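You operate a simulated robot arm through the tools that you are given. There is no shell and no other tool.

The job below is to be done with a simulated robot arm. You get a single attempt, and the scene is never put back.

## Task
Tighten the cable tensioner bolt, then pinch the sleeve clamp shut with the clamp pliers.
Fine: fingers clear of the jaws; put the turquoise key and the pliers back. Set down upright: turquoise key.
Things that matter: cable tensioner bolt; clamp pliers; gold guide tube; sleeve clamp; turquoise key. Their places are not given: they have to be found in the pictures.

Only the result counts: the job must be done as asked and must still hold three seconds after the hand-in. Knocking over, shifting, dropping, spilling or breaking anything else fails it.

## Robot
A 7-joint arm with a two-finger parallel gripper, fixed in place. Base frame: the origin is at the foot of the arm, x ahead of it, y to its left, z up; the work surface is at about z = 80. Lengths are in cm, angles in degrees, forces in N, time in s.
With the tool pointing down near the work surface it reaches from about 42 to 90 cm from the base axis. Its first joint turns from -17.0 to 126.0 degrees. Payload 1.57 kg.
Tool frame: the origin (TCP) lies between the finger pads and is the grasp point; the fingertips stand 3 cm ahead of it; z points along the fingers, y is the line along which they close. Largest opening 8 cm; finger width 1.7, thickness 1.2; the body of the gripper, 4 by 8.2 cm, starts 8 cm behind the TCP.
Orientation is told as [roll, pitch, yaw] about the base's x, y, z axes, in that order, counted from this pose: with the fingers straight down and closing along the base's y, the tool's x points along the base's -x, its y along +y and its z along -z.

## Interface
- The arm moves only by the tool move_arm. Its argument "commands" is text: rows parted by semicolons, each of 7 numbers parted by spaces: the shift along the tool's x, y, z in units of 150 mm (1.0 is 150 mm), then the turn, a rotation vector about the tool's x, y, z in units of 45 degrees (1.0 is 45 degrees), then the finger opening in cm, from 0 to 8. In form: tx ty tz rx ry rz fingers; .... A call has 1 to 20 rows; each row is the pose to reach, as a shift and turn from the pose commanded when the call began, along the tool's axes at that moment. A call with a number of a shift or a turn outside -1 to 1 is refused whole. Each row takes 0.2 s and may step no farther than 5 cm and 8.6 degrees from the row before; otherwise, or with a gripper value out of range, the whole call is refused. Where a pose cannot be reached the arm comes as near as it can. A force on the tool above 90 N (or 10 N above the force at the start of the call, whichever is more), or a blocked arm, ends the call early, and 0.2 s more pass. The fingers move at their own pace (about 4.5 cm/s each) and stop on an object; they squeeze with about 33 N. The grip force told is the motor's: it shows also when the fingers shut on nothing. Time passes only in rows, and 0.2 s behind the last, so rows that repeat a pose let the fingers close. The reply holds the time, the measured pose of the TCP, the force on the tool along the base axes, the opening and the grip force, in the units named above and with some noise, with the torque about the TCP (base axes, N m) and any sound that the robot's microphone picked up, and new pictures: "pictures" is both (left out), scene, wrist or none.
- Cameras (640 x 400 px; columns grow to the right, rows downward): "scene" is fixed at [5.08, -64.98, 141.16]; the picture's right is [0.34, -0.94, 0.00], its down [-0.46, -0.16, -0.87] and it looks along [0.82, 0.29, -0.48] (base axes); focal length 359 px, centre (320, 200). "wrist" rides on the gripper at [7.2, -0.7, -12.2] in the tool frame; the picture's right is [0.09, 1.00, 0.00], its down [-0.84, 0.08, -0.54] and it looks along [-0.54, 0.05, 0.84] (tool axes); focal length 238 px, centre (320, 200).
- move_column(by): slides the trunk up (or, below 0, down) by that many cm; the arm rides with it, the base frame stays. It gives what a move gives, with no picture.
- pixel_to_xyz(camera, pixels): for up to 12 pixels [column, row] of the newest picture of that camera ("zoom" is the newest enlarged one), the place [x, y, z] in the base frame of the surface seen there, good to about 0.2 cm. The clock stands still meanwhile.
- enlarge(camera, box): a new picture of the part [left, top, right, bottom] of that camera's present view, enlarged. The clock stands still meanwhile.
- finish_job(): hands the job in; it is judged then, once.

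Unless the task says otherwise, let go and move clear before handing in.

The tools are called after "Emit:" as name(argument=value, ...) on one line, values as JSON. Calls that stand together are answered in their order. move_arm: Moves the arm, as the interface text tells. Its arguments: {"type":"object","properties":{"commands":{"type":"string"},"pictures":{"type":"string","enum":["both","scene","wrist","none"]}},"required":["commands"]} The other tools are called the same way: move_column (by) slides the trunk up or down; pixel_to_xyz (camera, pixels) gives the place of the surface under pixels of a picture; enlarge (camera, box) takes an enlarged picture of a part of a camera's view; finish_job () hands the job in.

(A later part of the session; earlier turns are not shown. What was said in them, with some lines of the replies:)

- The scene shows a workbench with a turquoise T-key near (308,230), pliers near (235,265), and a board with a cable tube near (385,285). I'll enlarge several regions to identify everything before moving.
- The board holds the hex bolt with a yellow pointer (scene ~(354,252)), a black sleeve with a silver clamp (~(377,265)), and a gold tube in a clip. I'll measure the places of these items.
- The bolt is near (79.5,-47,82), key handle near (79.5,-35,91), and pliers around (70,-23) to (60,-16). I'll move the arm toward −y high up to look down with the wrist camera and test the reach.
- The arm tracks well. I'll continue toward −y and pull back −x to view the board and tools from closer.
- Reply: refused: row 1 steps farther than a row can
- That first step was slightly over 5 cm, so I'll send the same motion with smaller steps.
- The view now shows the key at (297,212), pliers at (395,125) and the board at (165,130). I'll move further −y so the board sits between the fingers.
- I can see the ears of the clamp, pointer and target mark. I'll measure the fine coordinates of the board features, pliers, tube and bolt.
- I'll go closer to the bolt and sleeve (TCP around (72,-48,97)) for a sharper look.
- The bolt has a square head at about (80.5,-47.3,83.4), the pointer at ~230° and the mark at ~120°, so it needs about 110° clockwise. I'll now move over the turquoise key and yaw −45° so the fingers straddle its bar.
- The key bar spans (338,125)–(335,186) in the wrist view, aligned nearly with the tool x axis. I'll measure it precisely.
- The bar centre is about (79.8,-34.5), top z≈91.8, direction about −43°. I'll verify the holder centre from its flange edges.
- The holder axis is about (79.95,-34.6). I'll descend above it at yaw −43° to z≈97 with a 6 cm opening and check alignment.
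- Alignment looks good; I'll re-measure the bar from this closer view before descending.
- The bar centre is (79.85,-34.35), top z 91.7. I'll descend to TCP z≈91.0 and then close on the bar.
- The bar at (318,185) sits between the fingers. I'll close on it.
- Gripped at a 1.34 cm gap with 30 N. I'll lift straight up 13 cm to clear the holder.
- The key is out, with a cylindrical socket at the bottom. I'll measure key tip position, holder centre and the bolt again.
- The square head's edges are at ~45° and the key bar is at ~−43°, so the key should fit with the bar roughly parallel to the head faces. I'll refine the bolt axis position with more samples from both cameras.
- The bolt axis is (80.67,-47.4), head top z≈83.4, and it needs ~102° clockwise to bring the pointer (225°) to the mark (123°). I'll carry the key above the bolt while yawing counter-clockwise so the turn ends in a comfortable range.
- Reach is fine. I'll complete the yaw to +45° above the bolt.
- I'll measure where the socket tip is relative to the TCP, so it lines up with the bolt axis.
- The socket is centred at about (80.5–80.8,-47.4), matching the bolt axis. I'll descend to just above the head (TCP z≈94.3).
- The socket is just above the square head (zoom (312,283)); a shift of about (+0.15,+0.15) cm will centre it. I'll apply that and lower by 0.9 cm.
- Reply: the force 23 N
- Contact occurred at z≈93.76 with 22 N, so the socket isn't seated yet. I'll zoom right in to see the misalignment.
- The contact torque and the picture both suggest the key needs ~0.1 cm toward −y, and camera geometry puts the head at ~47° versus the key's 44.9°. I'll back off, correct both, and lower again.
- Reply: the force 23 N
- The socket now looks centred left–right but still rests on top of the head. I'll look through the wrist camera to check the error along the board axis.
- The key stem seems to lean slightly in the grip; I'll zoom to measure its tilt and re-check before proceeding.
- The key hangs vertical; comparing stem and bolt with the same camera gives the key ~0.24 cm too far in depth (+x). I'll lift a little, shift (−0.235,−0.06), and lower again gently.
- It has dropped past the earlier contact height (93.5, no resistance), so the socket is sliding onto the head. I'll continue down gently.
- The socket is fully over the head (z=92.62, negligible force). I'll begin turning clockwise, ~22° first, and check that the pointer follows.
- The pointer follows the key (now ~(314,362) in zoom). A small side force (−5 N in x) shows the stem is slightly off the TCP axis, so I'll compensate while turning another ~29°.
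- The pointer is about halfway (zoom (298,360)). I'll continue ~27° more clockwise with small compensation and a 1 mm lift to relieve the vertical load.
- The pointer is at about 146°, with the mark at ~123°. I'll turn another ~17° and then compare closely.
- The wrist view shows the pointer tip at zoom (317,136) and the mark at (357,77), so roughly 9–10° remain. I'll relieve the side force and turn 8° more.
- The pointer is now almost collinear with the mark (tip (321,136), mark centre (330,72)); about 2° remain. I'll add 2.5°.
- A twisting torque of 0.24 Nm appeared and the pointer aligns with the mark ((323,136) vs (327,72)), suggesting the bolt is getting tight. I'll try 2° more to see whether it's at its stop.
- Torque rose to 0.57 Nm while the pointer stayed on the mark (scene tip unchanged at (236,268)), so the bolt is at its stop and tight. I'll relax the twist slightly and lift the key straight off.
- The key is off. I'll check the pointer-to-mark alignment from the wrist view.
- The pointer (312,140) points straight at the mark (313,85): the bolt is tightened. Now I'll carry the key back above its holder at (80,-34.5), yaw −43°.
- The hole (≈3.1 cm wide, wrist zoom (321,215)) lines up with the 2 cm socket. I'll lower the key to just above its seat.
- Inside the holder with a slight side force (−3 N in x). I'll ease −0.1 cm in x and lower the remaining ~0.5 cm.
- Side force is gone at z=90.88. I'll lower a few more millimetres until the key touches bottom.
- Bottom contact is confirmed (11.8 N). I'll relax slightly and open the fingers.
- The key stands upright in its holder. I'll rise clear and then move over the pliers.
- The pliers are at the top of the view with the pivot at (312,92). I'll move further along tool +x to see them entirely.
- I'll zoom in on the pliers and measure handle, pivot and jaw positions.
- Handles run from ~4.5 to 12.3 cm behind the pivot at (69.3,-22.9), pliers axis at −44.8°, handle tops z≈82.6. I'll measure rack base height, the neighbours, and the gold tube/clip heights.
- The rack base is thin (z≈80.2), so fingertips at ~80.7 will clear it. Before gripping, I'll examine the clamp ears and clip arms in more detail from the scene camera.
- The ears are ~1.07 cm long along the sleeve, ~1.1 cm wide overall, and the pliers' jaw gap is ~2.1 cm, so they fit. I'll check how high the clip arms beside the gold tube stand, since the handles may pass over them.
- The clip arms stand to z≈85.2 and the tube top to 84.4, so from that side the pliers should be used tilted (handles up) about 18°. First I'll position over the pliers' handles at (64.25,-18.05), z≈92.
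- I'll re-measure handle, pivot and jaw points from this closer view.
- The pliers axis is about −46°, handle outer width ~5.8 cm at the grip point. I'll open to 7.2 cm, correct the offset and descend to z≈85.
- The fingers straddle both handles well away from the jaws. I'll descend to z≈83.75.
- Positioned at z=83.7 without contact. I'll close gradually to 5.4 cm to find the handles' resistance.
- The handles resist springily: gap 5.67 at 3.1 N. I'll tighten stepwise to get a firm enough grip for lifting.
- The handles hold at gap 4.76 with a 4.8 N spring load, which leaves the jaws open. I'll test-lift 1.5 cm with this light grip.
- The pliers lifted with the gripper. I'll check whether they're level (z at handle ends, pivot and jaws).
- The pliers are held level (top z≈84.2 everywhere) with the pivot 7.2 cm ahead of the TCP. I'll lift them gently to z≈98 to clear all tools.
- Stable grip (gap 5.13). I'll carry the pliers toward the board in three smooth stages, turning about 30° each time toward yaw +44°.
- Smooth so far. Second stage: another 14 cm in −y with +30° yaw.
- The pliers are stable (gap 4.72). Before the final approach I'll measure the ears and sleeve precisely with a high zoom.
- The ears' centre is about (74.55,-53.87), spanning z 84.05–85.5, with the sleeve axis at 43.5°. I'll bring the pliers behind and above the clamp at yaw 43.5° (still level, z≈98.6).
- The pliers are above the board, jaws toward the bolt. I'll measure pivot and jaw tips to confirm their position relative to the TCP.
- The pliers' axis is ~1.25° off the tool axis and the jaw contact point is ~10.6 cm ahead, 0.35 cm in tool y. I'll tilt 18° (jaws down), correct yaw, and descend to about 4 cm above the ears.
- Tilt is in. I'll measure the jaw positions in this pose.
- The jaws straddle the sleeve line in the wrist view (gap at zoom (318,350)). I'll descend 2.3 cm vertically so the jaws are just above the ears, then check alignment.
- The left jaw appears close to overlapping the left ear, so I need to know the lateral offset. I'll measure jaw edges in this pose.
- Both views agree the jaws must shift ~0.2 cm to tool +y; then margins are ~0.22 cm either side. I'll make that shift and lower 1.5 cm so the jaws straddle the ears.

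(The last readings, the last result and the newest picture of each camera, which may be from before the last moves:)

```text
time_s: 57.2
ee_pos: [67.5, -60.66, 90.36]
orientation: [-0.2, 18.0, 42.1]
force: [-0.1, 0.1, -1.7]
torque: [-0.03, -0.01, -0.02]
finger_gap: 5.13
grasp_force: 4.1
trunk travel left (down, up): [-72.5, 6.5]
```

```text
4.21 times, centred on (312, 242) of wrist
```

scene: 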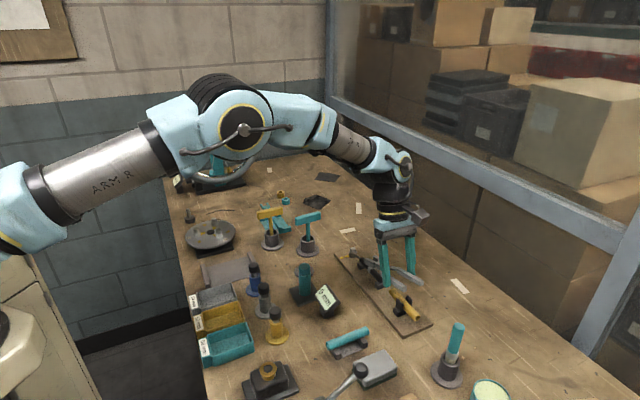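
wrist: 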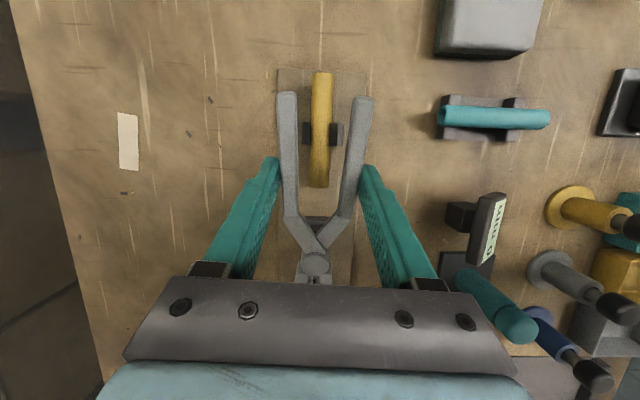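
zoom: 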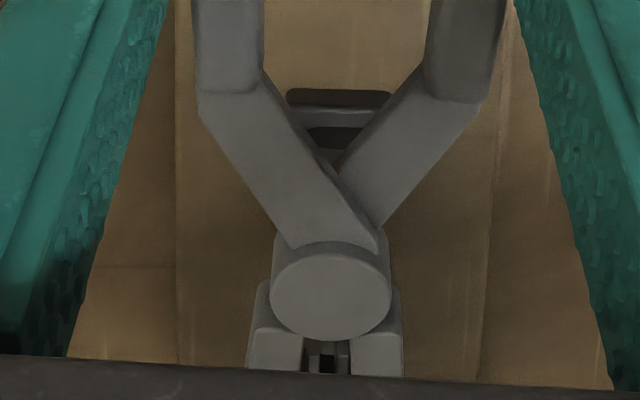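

Both ears now show between the jaws in the wrist view (zoom 308–350 between edges 303 and 351). I'll lower the remaining ~0.75 cm in small steps.

Emit:
move_arm(commands="-0.004 0 0.012 0 0 0 4.6; -0.008 0 0.024 0 0 0 4.6; -0.012 0 0.036 0 0 0 4.6; -0.0155 0 0.0475 0 0 0 4.6; -0.0155 0 0.0475 0 0 0 4.6", pictures="both")

Emit:
enlarge(camera="scene", box=[360, 245, 390, 275])

Emit:
enlarge(camera="wrist", box=[290, 235, 340, 290])

```text
time_s: 58.4
ee_pos: [67.58, -60.68, 89.64]
orientation: [-0.2, 18.0, 42.2]
force: [-0.8, -0.7, -0.9]
torque: [-0.02, -0.02, -0.03]
finger_gap: 5.2
grasp_force: 4.5
trunk travel left (down, up): [-72.5, 6.5]
```

scene: 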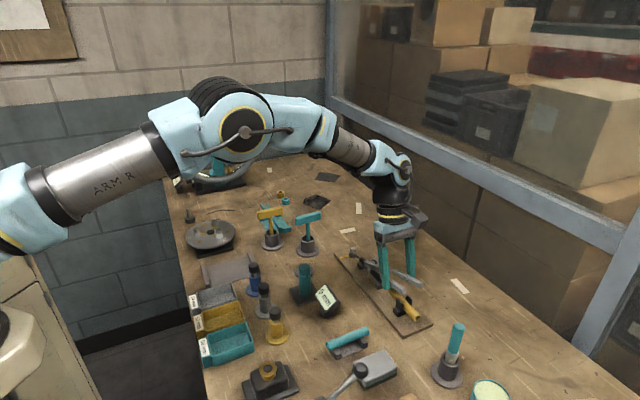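
wrist: 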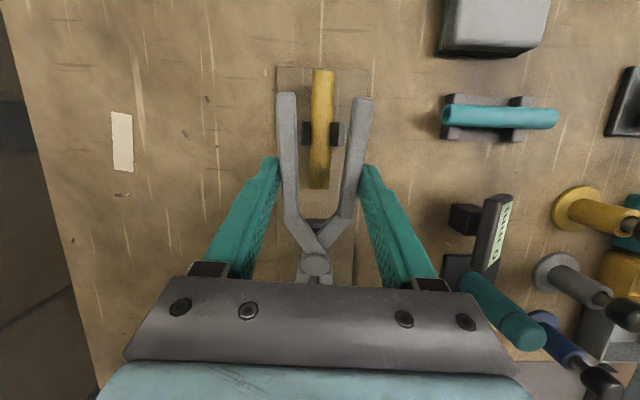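

```text
13.33 times, centred on (375, 260) of scene
```

zoom: 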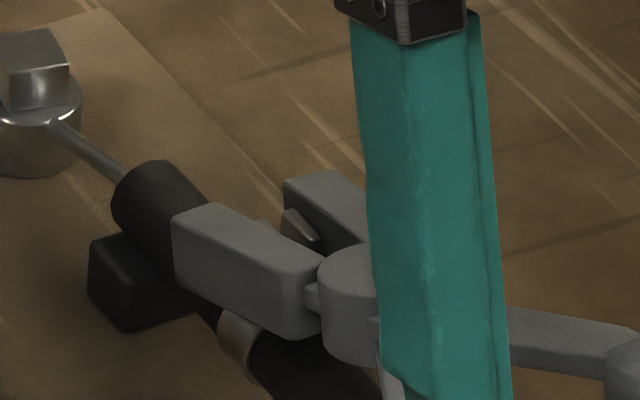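

```text
7.27 times, centred on (315, 262) of wrist
```

zoom: 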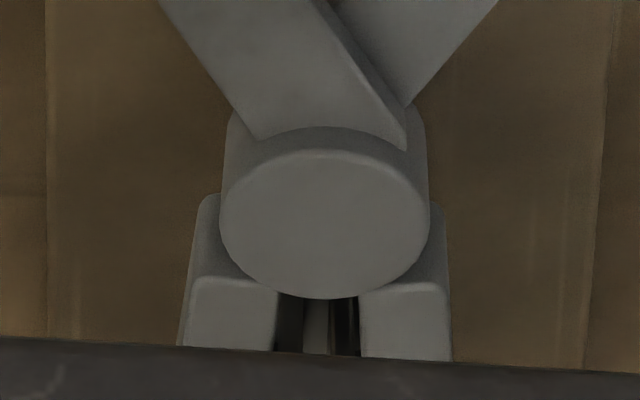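

The jaws straddle the ears (right ear visible between the jaws at zoom (300,228)), with negligible contact force. Now I'll squeeze the handles progressively.

Emit:
move_arm(commands="0 0 0 0 0 0 4.2; 0 0 0 0 0 0 3.8; 0 0 0 0 0 0 3.4; 0 0 0 0 0 0 3; 0 0 0 0 0 0 3", pictures="both")

Emit:
enlarge(camera="scene", box=[360, 245, 390, 275])

Emit:
enlarge(camera="wrist", box=[290, 235, 340, 290])

```text
time_s: 59.6
ee_pos: [67.39, -60.62, 89.67]
orientation: [-0.2, 18.1, 42.0]
force: [-12.0, 0.3, 1.3]
torque: [-0.17, 0.12, 0.58]
finger_gap: 3.84
grasp_force: 33.1
trunk travel left (down, up): [-72.5, 6.5]
```

scene: 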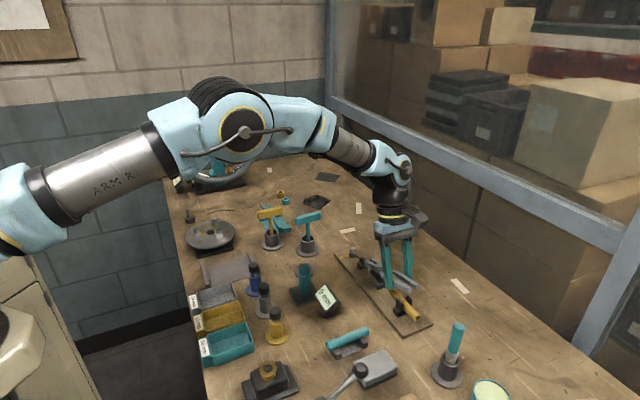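
wrist: 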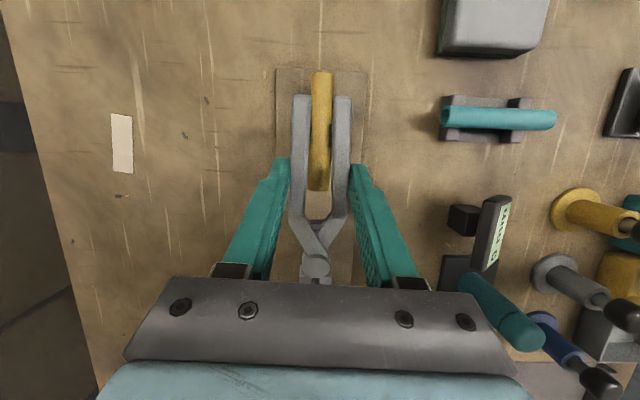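

```text
13.33 times, centred on (375, 260) of scene
```

zoom: 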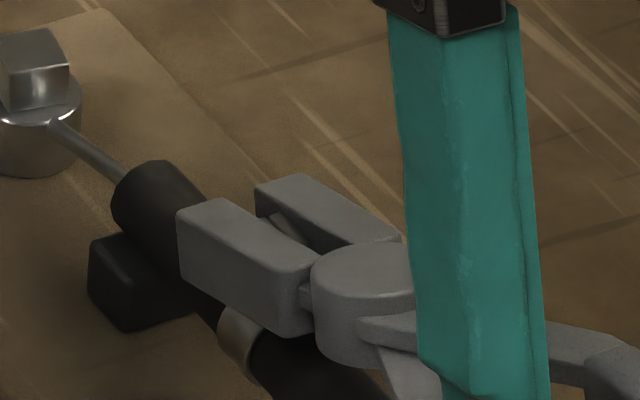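

```text
7.27 times, centred on (315, 262) of wrist
```

zoom: 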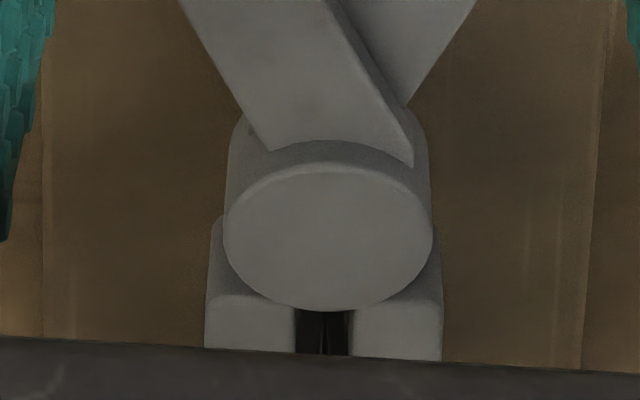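

The squeeze reached 33 N at gap 3.84, with a side reaction (−12 N in x). I'll shift ~0.15 cm toward tool +y to centre the jaws on the ears and keep squeezing fully.

Emit:
move_arm(commands="0.003 0.005 0 0 0 0 2; 0.005 0.01 0 0 0 0 1; 0.005 0.01 0 0 0 0 0; 0.005 0.01 0 0 0 0 0; 0.005 0.01 0 0 0 0 0", pictures="both")

Emit:
enlarge(camera="scene", box=[360, 245, 390, 275])

Emit:
enlarge(camera="wrist", box=[290, 235, 340, 290])

```text
time_s: 60.8
ee_pos: [67.3, -60.65, 89.56]
orientation: [-0.4, 18.0, 42.1]
force: [-6.4, -8.5, -0.4]
torque: [-0.46, 0.07, -0.16]
finger_gap: 3.82
grasp_force: 33.0
trunk travel left (down, up): [-72.5, 6.5]
```

scene: 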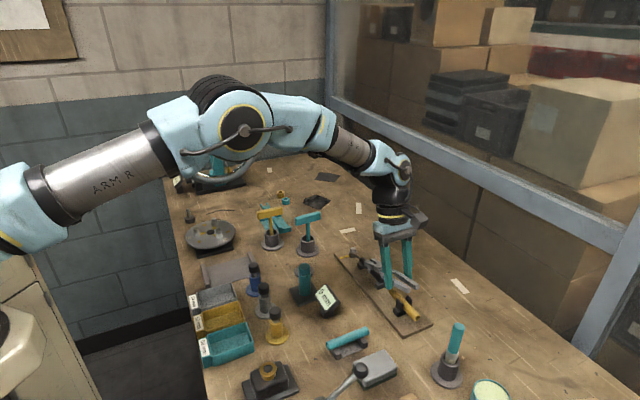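
wrist: 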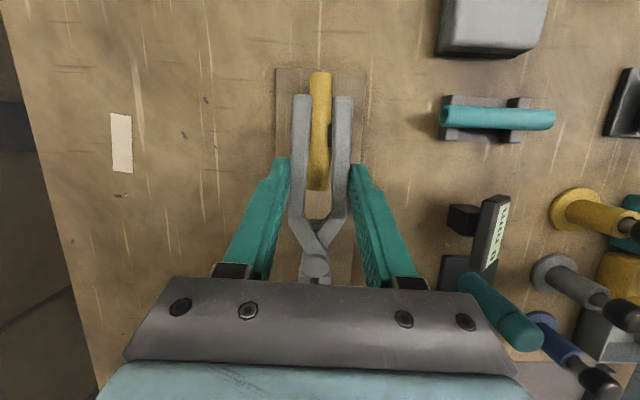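

```text
13.33 times, centred on (375, 260) of scene
```

zoom: 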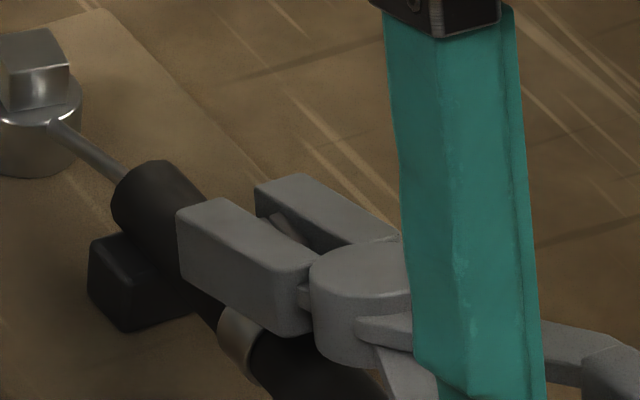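

```text
7.27 times, centred on (315, 262) of wrist
```

zoom: 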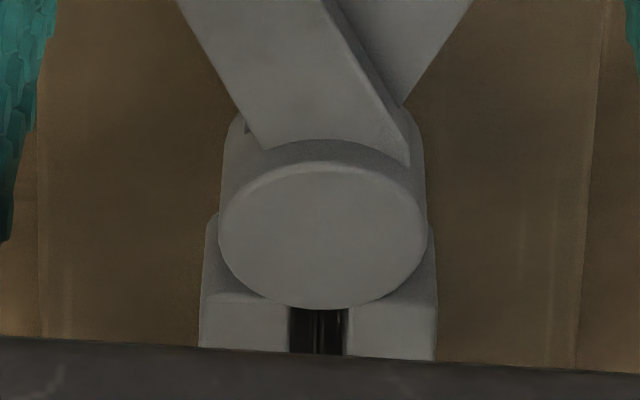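

The gap is steady at 3.82 regardless of command and the ears now look pressed together (wrist zoom dark pair at 290–347), so the clamp is at its closed stop. I'll relax the squeeze to 4.6 to see whether it stays shut.

Emit:
move_arm(commands="0 0 0 0 0 0 3.4; 0 0 0 0 0 0 3.8; 0 0 0 0 0 0 4.2; 0 0 0 0 0 0 4.6; 0 0 0 0 0 0 4.6; 0 0 0 0 0 0 4.6", pictures="both")

Emit:
enlarge(camera="scene", box=[360, 245, 390, 275])

Emit:
enlarge(camera="wrist", box=[290, 235, 340, 290])

```text
time_s: 62.2
ee_pos: [67.27, -60.56, 89.65]
orientation: [-0.2, 17.9, 42.2]
force: [-0.2, 0.4, -0.3]
torque: [-0.03, -0.03, -0.01]
finger_gap: 5.08
grasp_force: 4.8
trunk travel left (down, up): [-72.5, 6.5]
```

scene: 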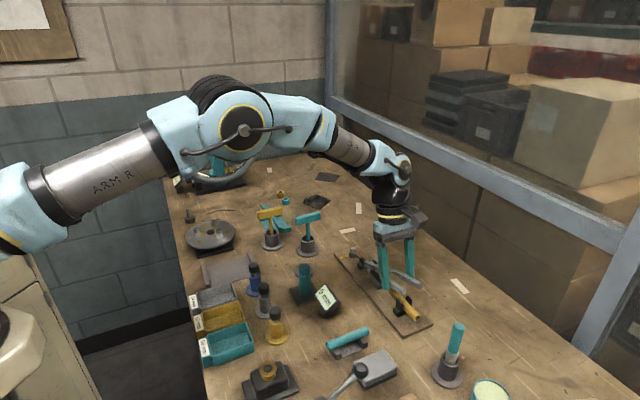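
wrist: 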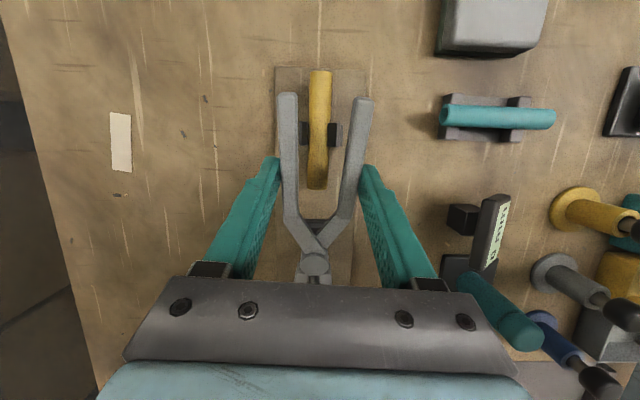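

```text
13.33 times, centred on (375, 260) of scene
```

zoom: 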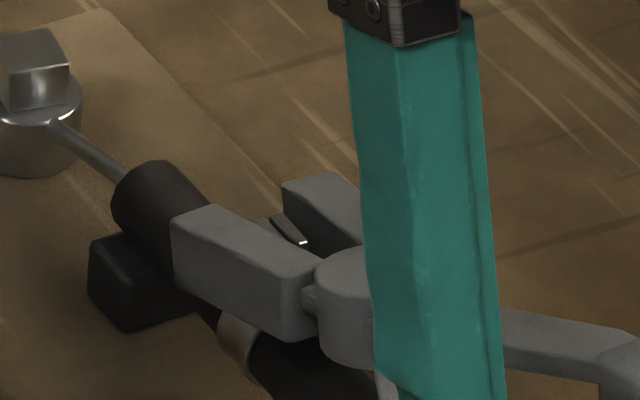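

```text
7.27 times, centred on (315, 262) of wrist
```

zoom: 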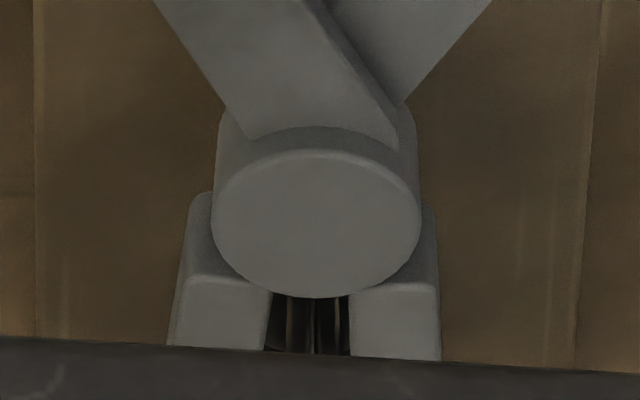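

The jaws opened (gap 5.08) and the ears seem to remain close together. I'll lift the pliers straight up and check the clamp.

Emit:
move_arm(commands="0.01 0 -0.03 0 0 0 4.6; 0.026 0 -0.08 0 0 0 4.6; 0.05 0 -0.155 0 0 0 4.6; 0.08 0 -0.245 0 0 0 4.6; 0.11 0 -0.34 0 0 0 4.6; 0.11 0 -0.34 0 0 0 4.6", pictures="both")

Emit:
enlarge(camera="scene", box=[364, 254, 384, 279])

Emit:
enlarge(camera="scene", box=[340, 200, 450, 330])

```text
time_s: 63.6
ee_pos: [67.26, -60.71, 95.01]
orientation: [-0.2, 18.0, 42.2]
force: [-0.1, -0.8, -1.9]
torque: [-0.04, 0.03, 0.0]
finger_gap: 5.12
grasp_force: 4.3
trunk travel left (down, up): [-72.5, 6.5]
```

scene: 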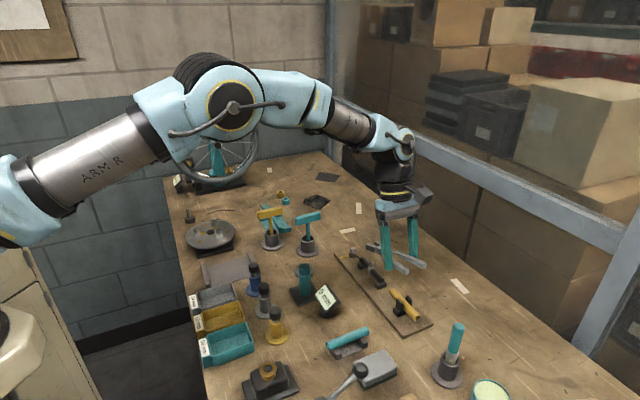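
wrist: 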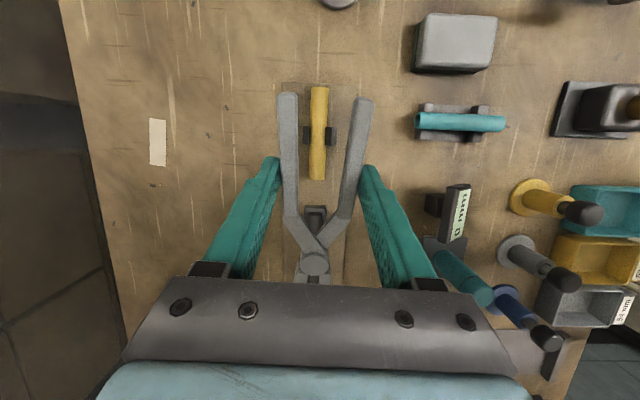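

```text
16.00 times, centred on (374, 266) of scene
```

zoom: 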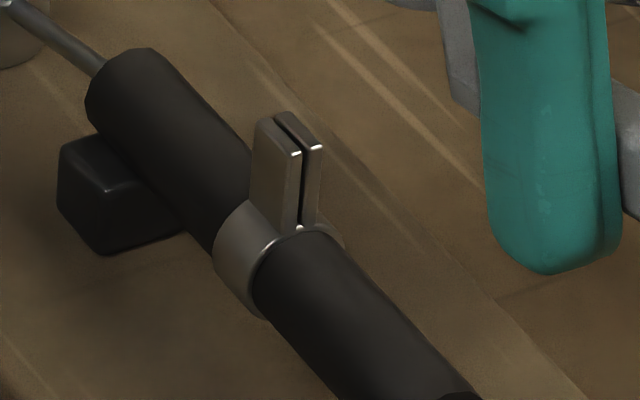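

```text
3.08 times, centred on (395, 265) of scene
```

zoom: 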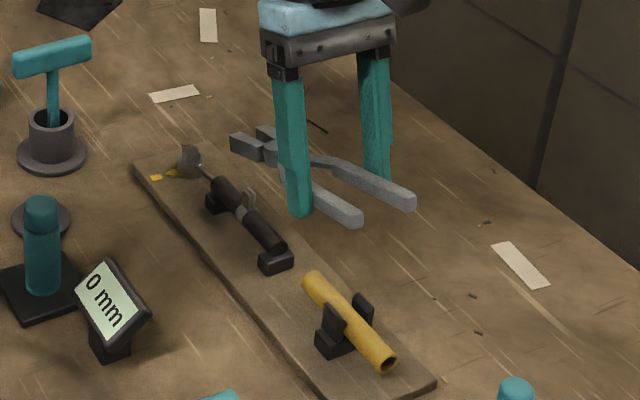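

The clamp ears now stay pressed together (only a hairline slit, right ear moved from u≈337 to 315), gold tube undisturbed. I'll level the pliers and raise them for the return trip.

Emit:
move_arm(commands="0.01 0 -0.03 0 -0.05 0 4.6; 0.028 0 -0.085 0 -0.12 0 4.6; 0.047 0 -0.145 0 -0.2 0 4.6; 0.065 0 -0.2 0 -0.28 0 4.6; 0.078 0 -0.24 0 -0.35 0 4.6; 0.0824 0 -0.2536 0 -0.4 0 4.6; 0.0824 0 -0.2536 0 -0.4 0 4.6", pictures="both")

Emit:
enlarge(camera="scene", box=[355, 205, 435, 260])

```text
time_s: 65.2
ee_pos: [67.5, -60.51, 99.02]
orientation: [-0.2, 0.0, 42.2]
force: [-0.3, -0.5, -1.6]
torque: [-0.02, -0.02, 0.0]
finger_gap: 5.1
grasp_force: 4.0
trunk travel left (down, up): [-72.5, 6.5]
```

scene: 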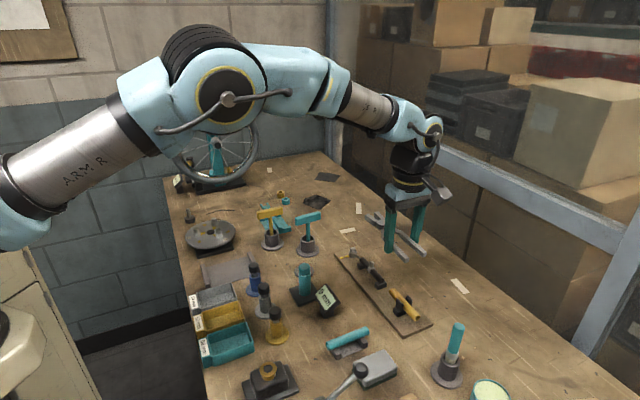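
wrist: 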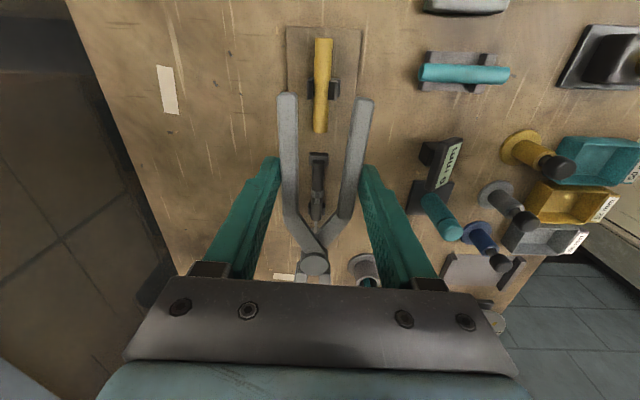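

```text
7.27 times, centred on (395, 232) of scene
```

zoom: 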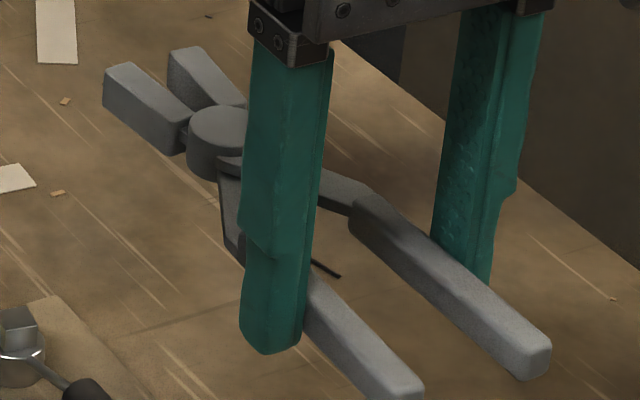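

The pliers are still level in the grip. I'll retrace the path back toward the rack in three gentle stages.

Emit:
move_arm(commands="-0.045 0.07 0 0 0 0.07 4.6; -0.14 0.215 0 0 0 0.19 4.6; -0.245 0.385 0 0 0 0.32 4.6; -0.35 0.55 0 0 0 0.45 4.6; -0.45 0.71 0 0 0 0.57 4.6; -0.526 0.828 0 0 0 0.654 4.6; -0.526 0.828 0 0 0 0.654 4.6", pictures="none")

```text
time_s: 66.8
ee_pos: [64.87, -46.07, 98.91]
orientation: [-0.2, -0.1, 12.7]
force: [0.3, 0.1, -2.2]
torque: [-0.02, 0.06, -0.02]
finger_gap: 4.72
grasp_force: 4.6
trunk travel left (down, up): [-72.5, 6.5]
```

Emit:
move_arm(commands="-0.013 0.08 0 0 0 0.07 4.6; -0.04 0.24 0 0 0 0.19 4.6; -0.07 0.43 0 0 0 0.32 4.6; -0.1 0.62 0 0 0 0.45 4.6; -0.13 0.8 0 0 0 0.57 4.6; -0.1496 0.928 0 0 0 0.654 4.6; -0.1496 0.928 0 0 0 0.654 4.6", pictures="none")

```text
time_s: 68.4
ee_pos: [64.26, -31.81, 98.83]
orientation: [-0.2, -0.2, -16.7]
force: [-0.6, 0.2, -1.3]
torque: [0.0, 0.04, 0.01]
finger_gap: 5.11
grasp_force: 4.0
trunk travel left (down, up): [-72.5, 6.5]
```

Emit:
move_arm(commands="0.023 0.072 0 0 0 0.07 4.6; 0.073 0.225 0 0 0 0.19 4.6; 0.13 0.4 0 0 0 0.32 4.6; 0.19 0.58 0 0 0 0.45 4.6; 0.245 0.75 0 0 0 0.57 4.6; 0.2835 0.8727 0 0 0 0.653 4.6; 0.2835 0.8727 0 0 0 0.653 4.6", pictures="both")

Emit:
enlarge(camera="wrist", box=[240, 50, 400, 290])

```text
time_s: 70.0
ee_pos: [63.74, -18.15, 98.78]
orientation: [0.0, -0.2, -46.1]
force: [-0.5, 0.1, -1.2]
torque: [0.0, 0.0, 0.0]
finger_gap: 5.11
grasp_force: 4.0
trunk travel left (down, up): [-72.5, 6.5]
```

scene: 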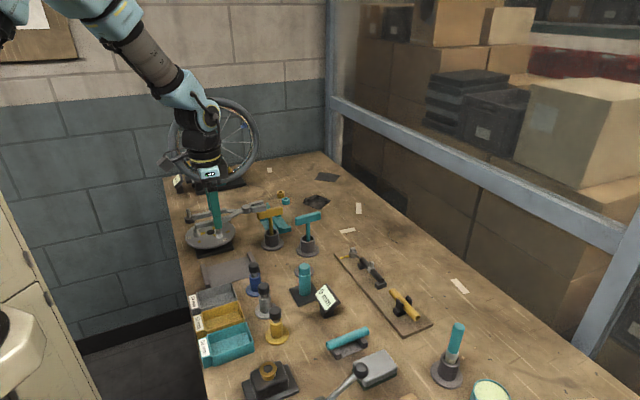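
wrist: 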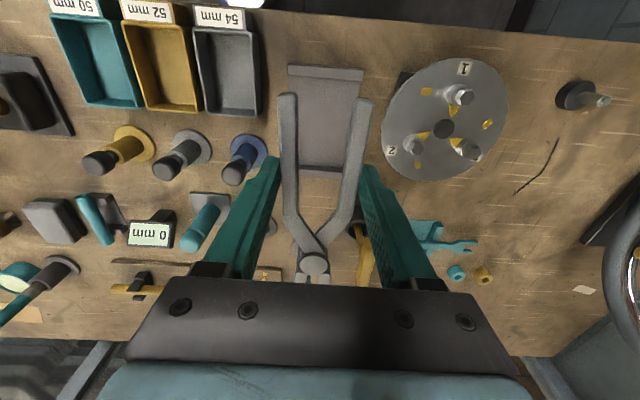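

```text
1.67 times, centred on (320, 170) of wrist
```

zoom: 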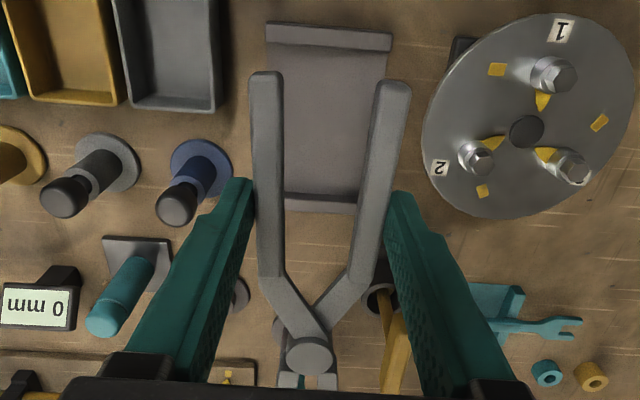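

The pliers are above the rack in nearly the original relation; my commanded-motion bookkeeping says I'm (−0.28,−0.19) cm from the original grip point. I'll measure the pliers and the rack now.

Emit:
pixel_to_xyz(camera="wrist", pixels=[[287, 100], [288, 125], [290, 150], [364, 105], [360, 125], [356, 150], [314, 262], [313, 255], [315, 270], [301, 278], [326, 278], [314, 240]])

Emit:
pixel_to_xyz(camera="zoom", pixels=[[268, 40], [388, 50], [328, 45], [310, 200], [330, 120], [272, 30], [390, 40]])

Emit:
enlarge(camera="scene", box=[180, 195, 290, 300])

```text
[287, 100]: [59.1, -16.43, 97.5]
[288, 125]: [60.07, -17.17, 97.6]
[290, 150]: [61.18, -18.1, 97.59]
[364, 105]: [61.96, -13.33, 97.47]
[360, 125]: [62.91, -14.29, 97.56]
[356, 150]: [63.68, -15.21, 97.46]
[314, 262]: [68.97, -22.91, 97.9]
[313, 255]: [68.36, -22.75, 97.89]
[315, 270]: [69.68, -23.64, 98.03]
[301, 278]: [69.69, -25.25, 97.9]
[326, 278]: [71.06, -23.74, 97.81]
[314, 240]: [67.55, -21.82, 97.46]
```

```text
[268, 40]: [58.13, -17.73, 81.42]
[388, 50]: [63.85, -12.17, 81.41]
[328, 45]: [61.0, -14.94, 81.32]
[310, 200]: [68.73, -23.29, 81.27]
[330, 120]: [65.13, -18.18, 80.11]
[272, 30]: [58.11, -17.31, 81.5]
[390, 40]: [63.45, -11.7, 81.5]
```

```text
3.81 times, centred on (235, 248) of scene
```

zoom: 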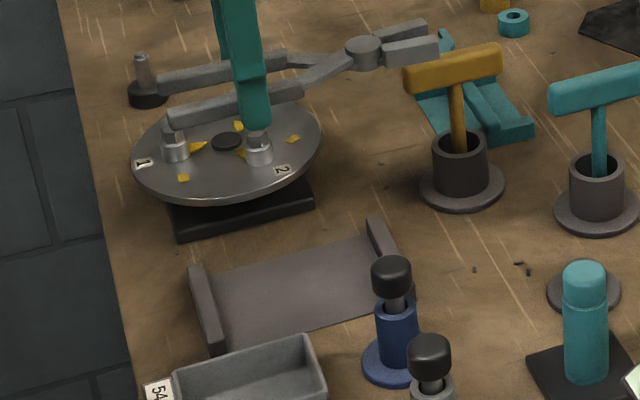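

The rack axis runs at −43.6° through (60.9,-14.7); shifting by (+0.28,+0.2) centres the pliers on it, matching my bookkeeping. I'll apply that and descend to just above the rack.

Emit:
move_arm(commands="-0.0033 0.0227 0.04 0 0 0 4.6; -0.0033 0.0227 0.2 0 0 0 4.6; -0.0033 0.0227 0.4 0 0 0 4.6; -0.0033 0.0227 0.6 0 0 0 4.6; -0.0033 0.0227 0.78 0 0 0 4.6; -0.0033 0.0227 0.9 0 0 0 4.6; -0.0033 0.0227 0.94 0 0 0 4.6; -0.0033 0.0227 0.94 0 0 0 4.6", pictures="both")

Emit:
enlarge(camera="wrist", box=[220, 60, 420, 290])

Emit:
enlarge(camera="scene", box=[190, 210, 290, 300])

```text
time_s: 71.8
ee_pos: [63.94, -17.89, 84.63]
orientation: [0.0, -0.2, -46.1]
force: [-0.4, 0.2, -1.2]
torque: [0.03, 0.02, 0.0]
finger_gap: 5.09
grasp_force: 4.2
trunk travel left (down, up): [-72.5, 6.5]
```

scene: 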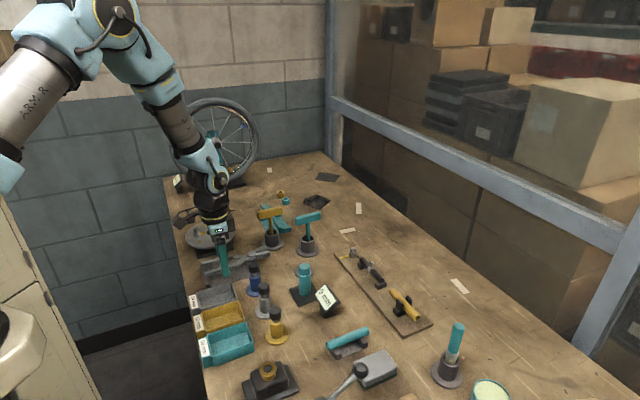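
wrist: 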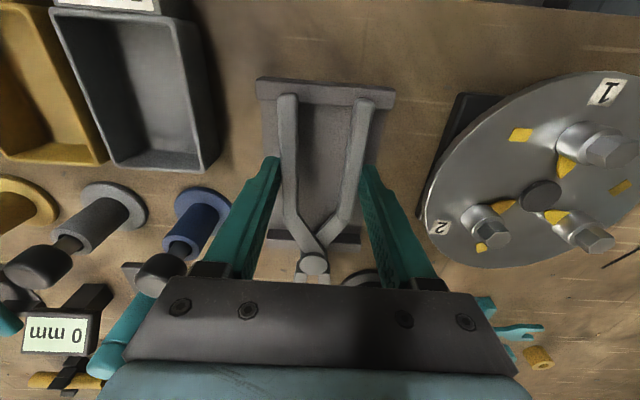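

```text
1.74 times, centred on (320, 175) of wrist
```

zoom: 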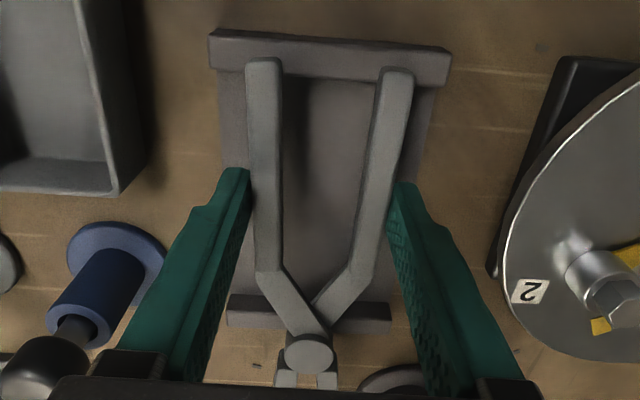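

```text
4.44 times, centred on (240, 255) of scene
```

zoom: 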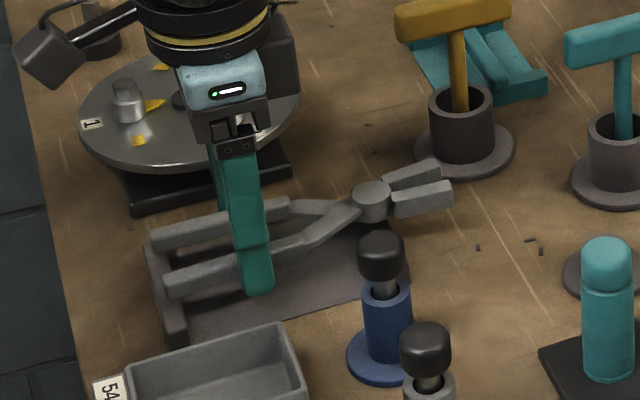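

The pliers hang just above the rack, maybe a little too far forward. I'll measure pivot and handle-end positions against the original ((69.2,-22.9) for the pivot).

Emit:
pixel_to_xyz(camera="wrist", pixels=[[314, 262], [313, 258], [315, 266], [312, 264], [287, 98], [286, 105], [363, 102], [363, 108], [288, 130], [358, 130], [302, 277], [325, 277]])

Emit:
pixel_to_xyz(camera="scene", pixels=[[269, 243], [268, 242], [271, 244], [205, 253], [207, 263], [262, 242], [280, 243]])

Emit:
pixel_to_xyz(camera="zoom", pixels=[[370, 197], [365, 190], [155, 240], [165, 283], [445, 190], [435, 168], [180, 320], [160, 260]])

```text
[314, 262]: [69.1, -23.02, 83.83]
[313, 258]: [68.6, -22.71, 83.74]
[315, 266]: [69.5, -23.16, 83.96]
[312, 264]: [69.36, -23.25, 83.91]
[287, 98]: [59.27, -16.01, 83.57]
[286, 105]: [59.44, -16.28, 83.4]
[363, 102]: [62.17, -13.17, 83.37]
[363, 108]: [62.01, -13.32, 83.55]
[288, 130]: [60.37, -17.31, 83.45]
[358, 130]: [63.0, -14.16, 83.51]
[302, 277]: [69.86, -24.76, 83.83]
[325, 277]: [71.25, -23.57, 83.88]
```

```text
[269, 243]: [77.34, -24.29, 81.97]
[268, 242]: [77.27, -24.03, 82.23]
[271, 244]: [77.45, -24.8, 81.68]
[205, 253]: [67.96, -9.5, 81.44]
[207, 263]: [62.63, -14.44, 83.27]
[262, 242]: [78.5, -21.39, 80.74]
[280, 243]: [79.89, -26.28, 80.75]
```

```text
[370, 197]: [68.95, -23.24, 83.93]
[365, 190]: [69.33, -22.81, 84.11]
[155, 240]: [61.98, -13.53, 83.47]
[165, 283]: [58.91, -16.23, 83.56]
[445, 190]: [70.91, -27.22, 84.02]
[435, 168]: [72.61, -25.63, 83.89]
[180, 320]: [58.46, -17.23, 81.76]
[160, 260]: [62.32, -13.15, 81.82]
```

The pliers are within ~0.1 cm of their original place. I'll nudge back 0.1 cm and lower onto the rack until light contact.

Emit:
move_arm(commands="0.008 0 0.02 0 0 0 4.6; 0.008 0 0.04 0 0 0 4.6; 0.008 0 0.053 0 0 0 4.6; 0.008 0 0.053 0 0 0 4.6", pictures="none")

```text
time_s: 72.8
ee_pos: [63.88, -18.09, 83.95]
orientation: [0.0, -0.2, -45.9]
force: [0.4, -0.6, -0.1]
torque: [0.08, 0.11, -0.01]
finger_gap: 5.03
grasp_force: 4.0
trunk travel left (down, up): [-72.5, 6.5]
```

Weight is starting to transfer (Fz −1.2 → −0.1). A little lower.

Emit:
move_arm(commands="0 0 0.006 0 0 0 4.6; 0 0 0.012 0 0 0 4.6; 0 0 0.012 0 0 0 4.6", pictures="both")

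Emit:
enlarge(camera="scene", box=[190, 210, 290, 300])

```text
time_s: 73.6
ee_pos: [63.83, -17.92, 83.7]
orientation: [0.0, -0.2, -46.0]
force: [-0.2, 1.4, 4.5]
torque: [0.04, 0.0, 0.06]
finger_gap: 4.98
grasp_force: 3.8
trunk travel left (down, up): [-72.5, 6.5]
```

scene: 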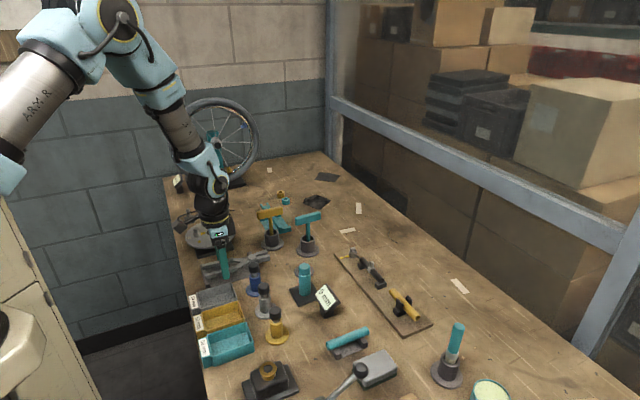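
wrist: 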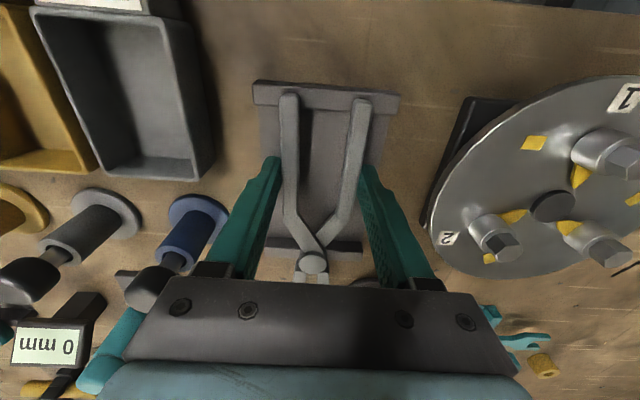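

```text
4.44 times, centred on (240, 255) of scene
```

zoom: 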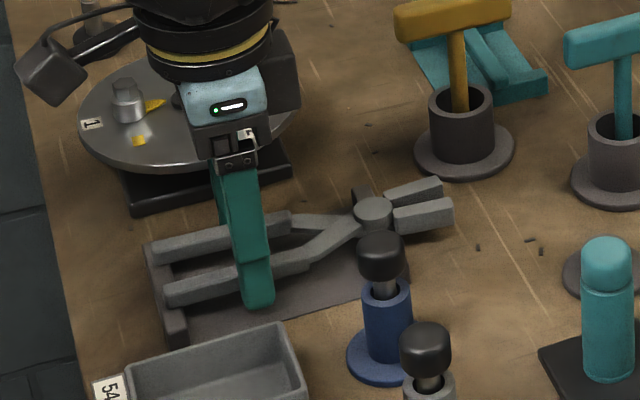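

The pliers rest on both ridges (4.5 N contact, z=83.7 as originally). I'll open slowly to release.

Emit:
move_arm(commands="0 0 -0.004 0 0 0 4.9; 0 0 -0.004 0 0 0 5.2; 0 0 -0.004 0 0 0 5.6; 0 0 -0.004 0 0 0 6; 0 0 -0.004 0 0 0 6.6; 0 0 -0.004 0 0 0 7.2; 0 0 -0.004 0 0 0 7.2", pictures="both")

Emit:
enlarge(camera="wrist", box=[220, 60, 420, 290])

Emit:
enlarge(camera="scene", box=[190, 210, 290, 300])

```text
time_s: 75.2
ee_pos: [63.83, -17.87, 83.79]
orientation: [0.0, -0.2, -45.9]
force: [-0.4, -0.5, 1.0]
torque: [0.03, -0.02, 0.01]
finger_gap: 7.2
grasp_force: 0.0
trunk travel left (down, up): [-72.5, 6.5]
```

scene: 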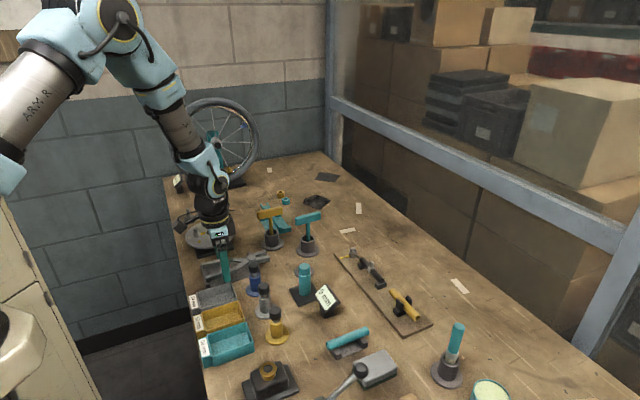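
wrist: 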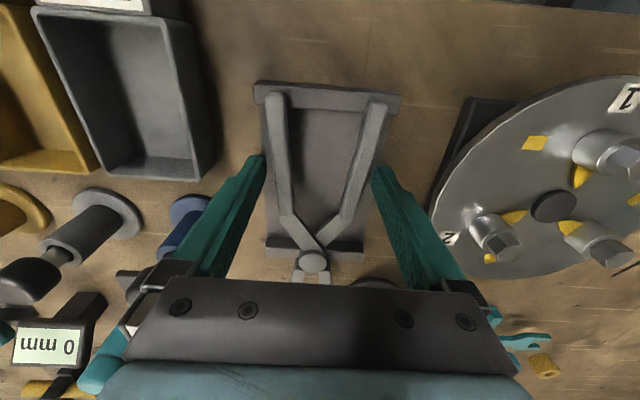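

```text
1.74 times, centred on (320, 175) of wrist
```

zoom: 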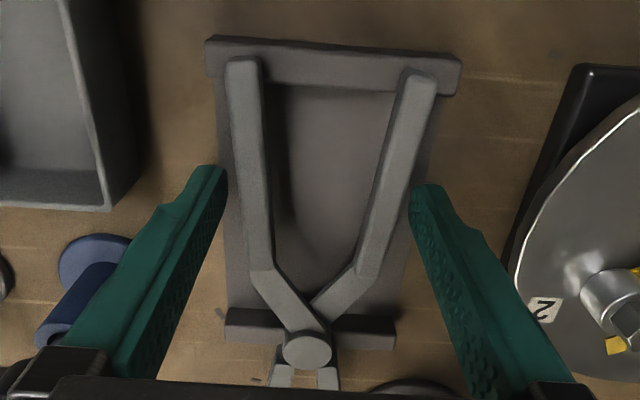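

```text
4.44 times, centred on (240, 255) of scene
```

zoom: 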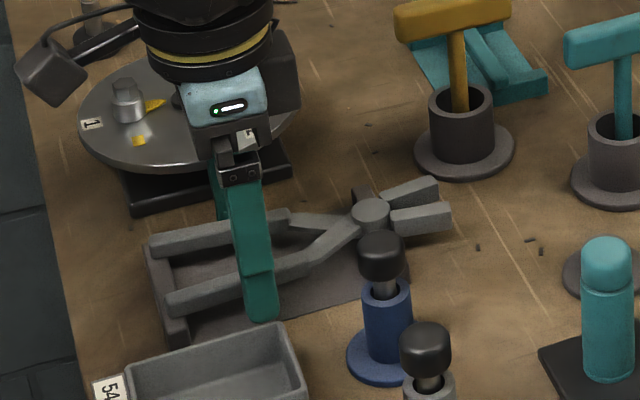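

The pliers are released on their rack, handles sprung open as at the start. I'll rise clear and do a final inspection.

Emit:
move_arm(commands="0 0 -0.1 0 0 0 7.2; 0 0 -0.3 0 0 0 7.6; 0 0 -0.6 0 0 0 8; 0 0 -0.9 0 0 0 8; 0 0 -1 0 0 0 8; 0 0 -1 0 0 0 8", pictures="both")

Emit:
enlarge(camera="scene", box=[180, 170, 350, 300])

Emit:
enlarge(camera="scene", box=[335, 235, 435, 335])

Emit:
enlarge(camera="scene", box=[362, 252, 386, 280])

```text
time_s: 76.6
ee_pos: [63.6, -18.04, 98.61]
orientation: [0.0, -0.3, -46.0]
force: [-1.1, -0.2, -0.5]
torque: [0.0, 0.02, -0.03]
finger_gap: 8.0
grasp_force: 0.1
trunk travel left (down, up): [-72.5, 6.5]
```

scene: 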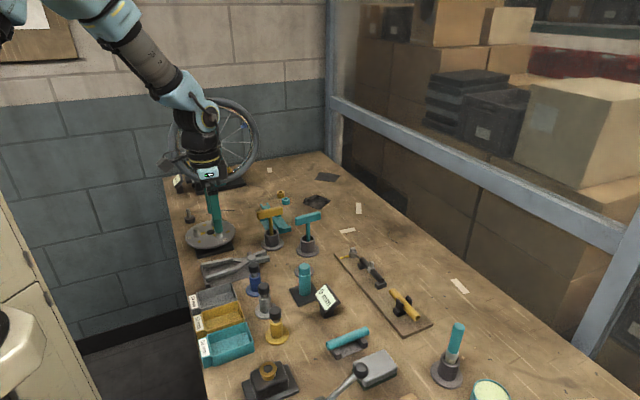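
wrist: 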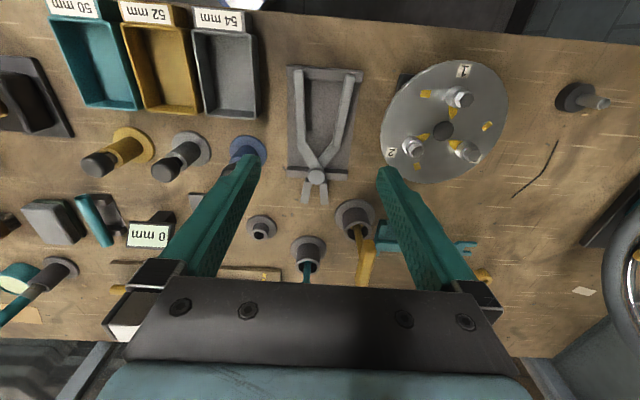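

```text
3.08 times, centred on (265, 235) of scene
```

zoom: 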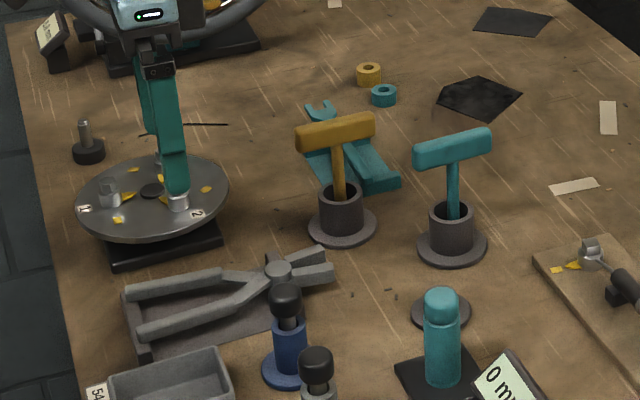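

```text
4.00 times, centred on (385, 285) of scene
```

zoom: 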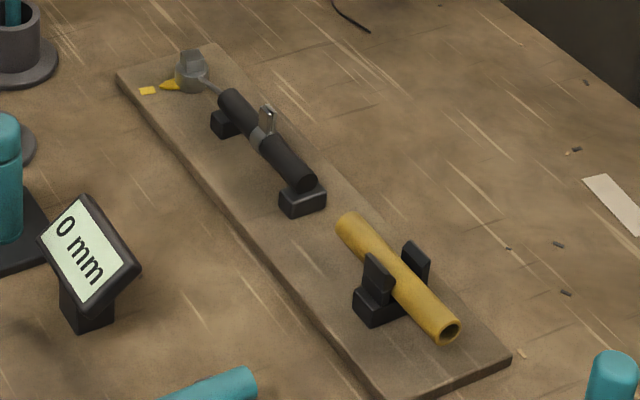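

```text
14.29 times, centred on (374, 266) of scene
```

zoom: 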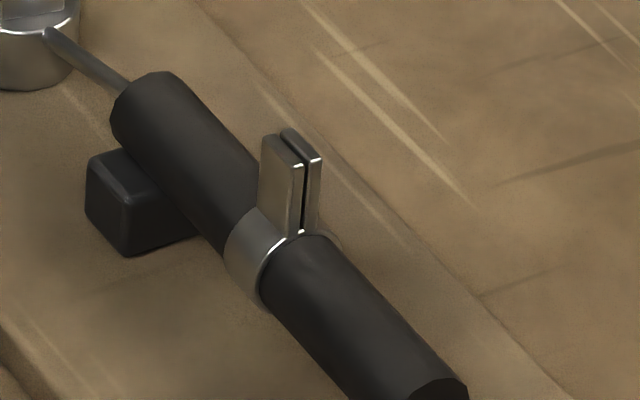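

Final views show the bolt pointer on its mark and the clamp ears pressed together and holding (zoom (300,185)). The gold tube is undisturbed, the turquoise key is upright in its holder, and the pliers are back on their rack with the arm clear. I'm handing in.

Emit:
finish_job()

```text
The job is handed in.
```

The bolt is tightened, the sleeve clamp is pinched shut, and the job is handed in. I haven't seen the verdict.

- **Tensioner bolt:** I turned it about 105° clockwise with the turquoise key until it reached its stop. The pointer lined up with the yellow mark and stayed there after the key came off.
- **Sleeve clamp:** I squeezed it with the pliers at the full 33 N grip. The ears closed until the squeeze would go no further and stayed together after release. A slit of about 0.8 mm remains between them, which I took to be the closed stop.
- **Fingers and jaws:** The fingers held only the handles, about 7 cm behind the pivot and well clear of the jaws.
- **Tools put back:** The turquoise key stands upright in its holder. The pliers lie on their rack within about 1 mm of where they started, with the handles sprung open.
- **Gold guide tube:** I tilted the pliers 18° to pass above it. It looked unmoved in the final picture.

I saw nothing else knocked or shifted in the final pictures, and the arm was raised clear before handing in.
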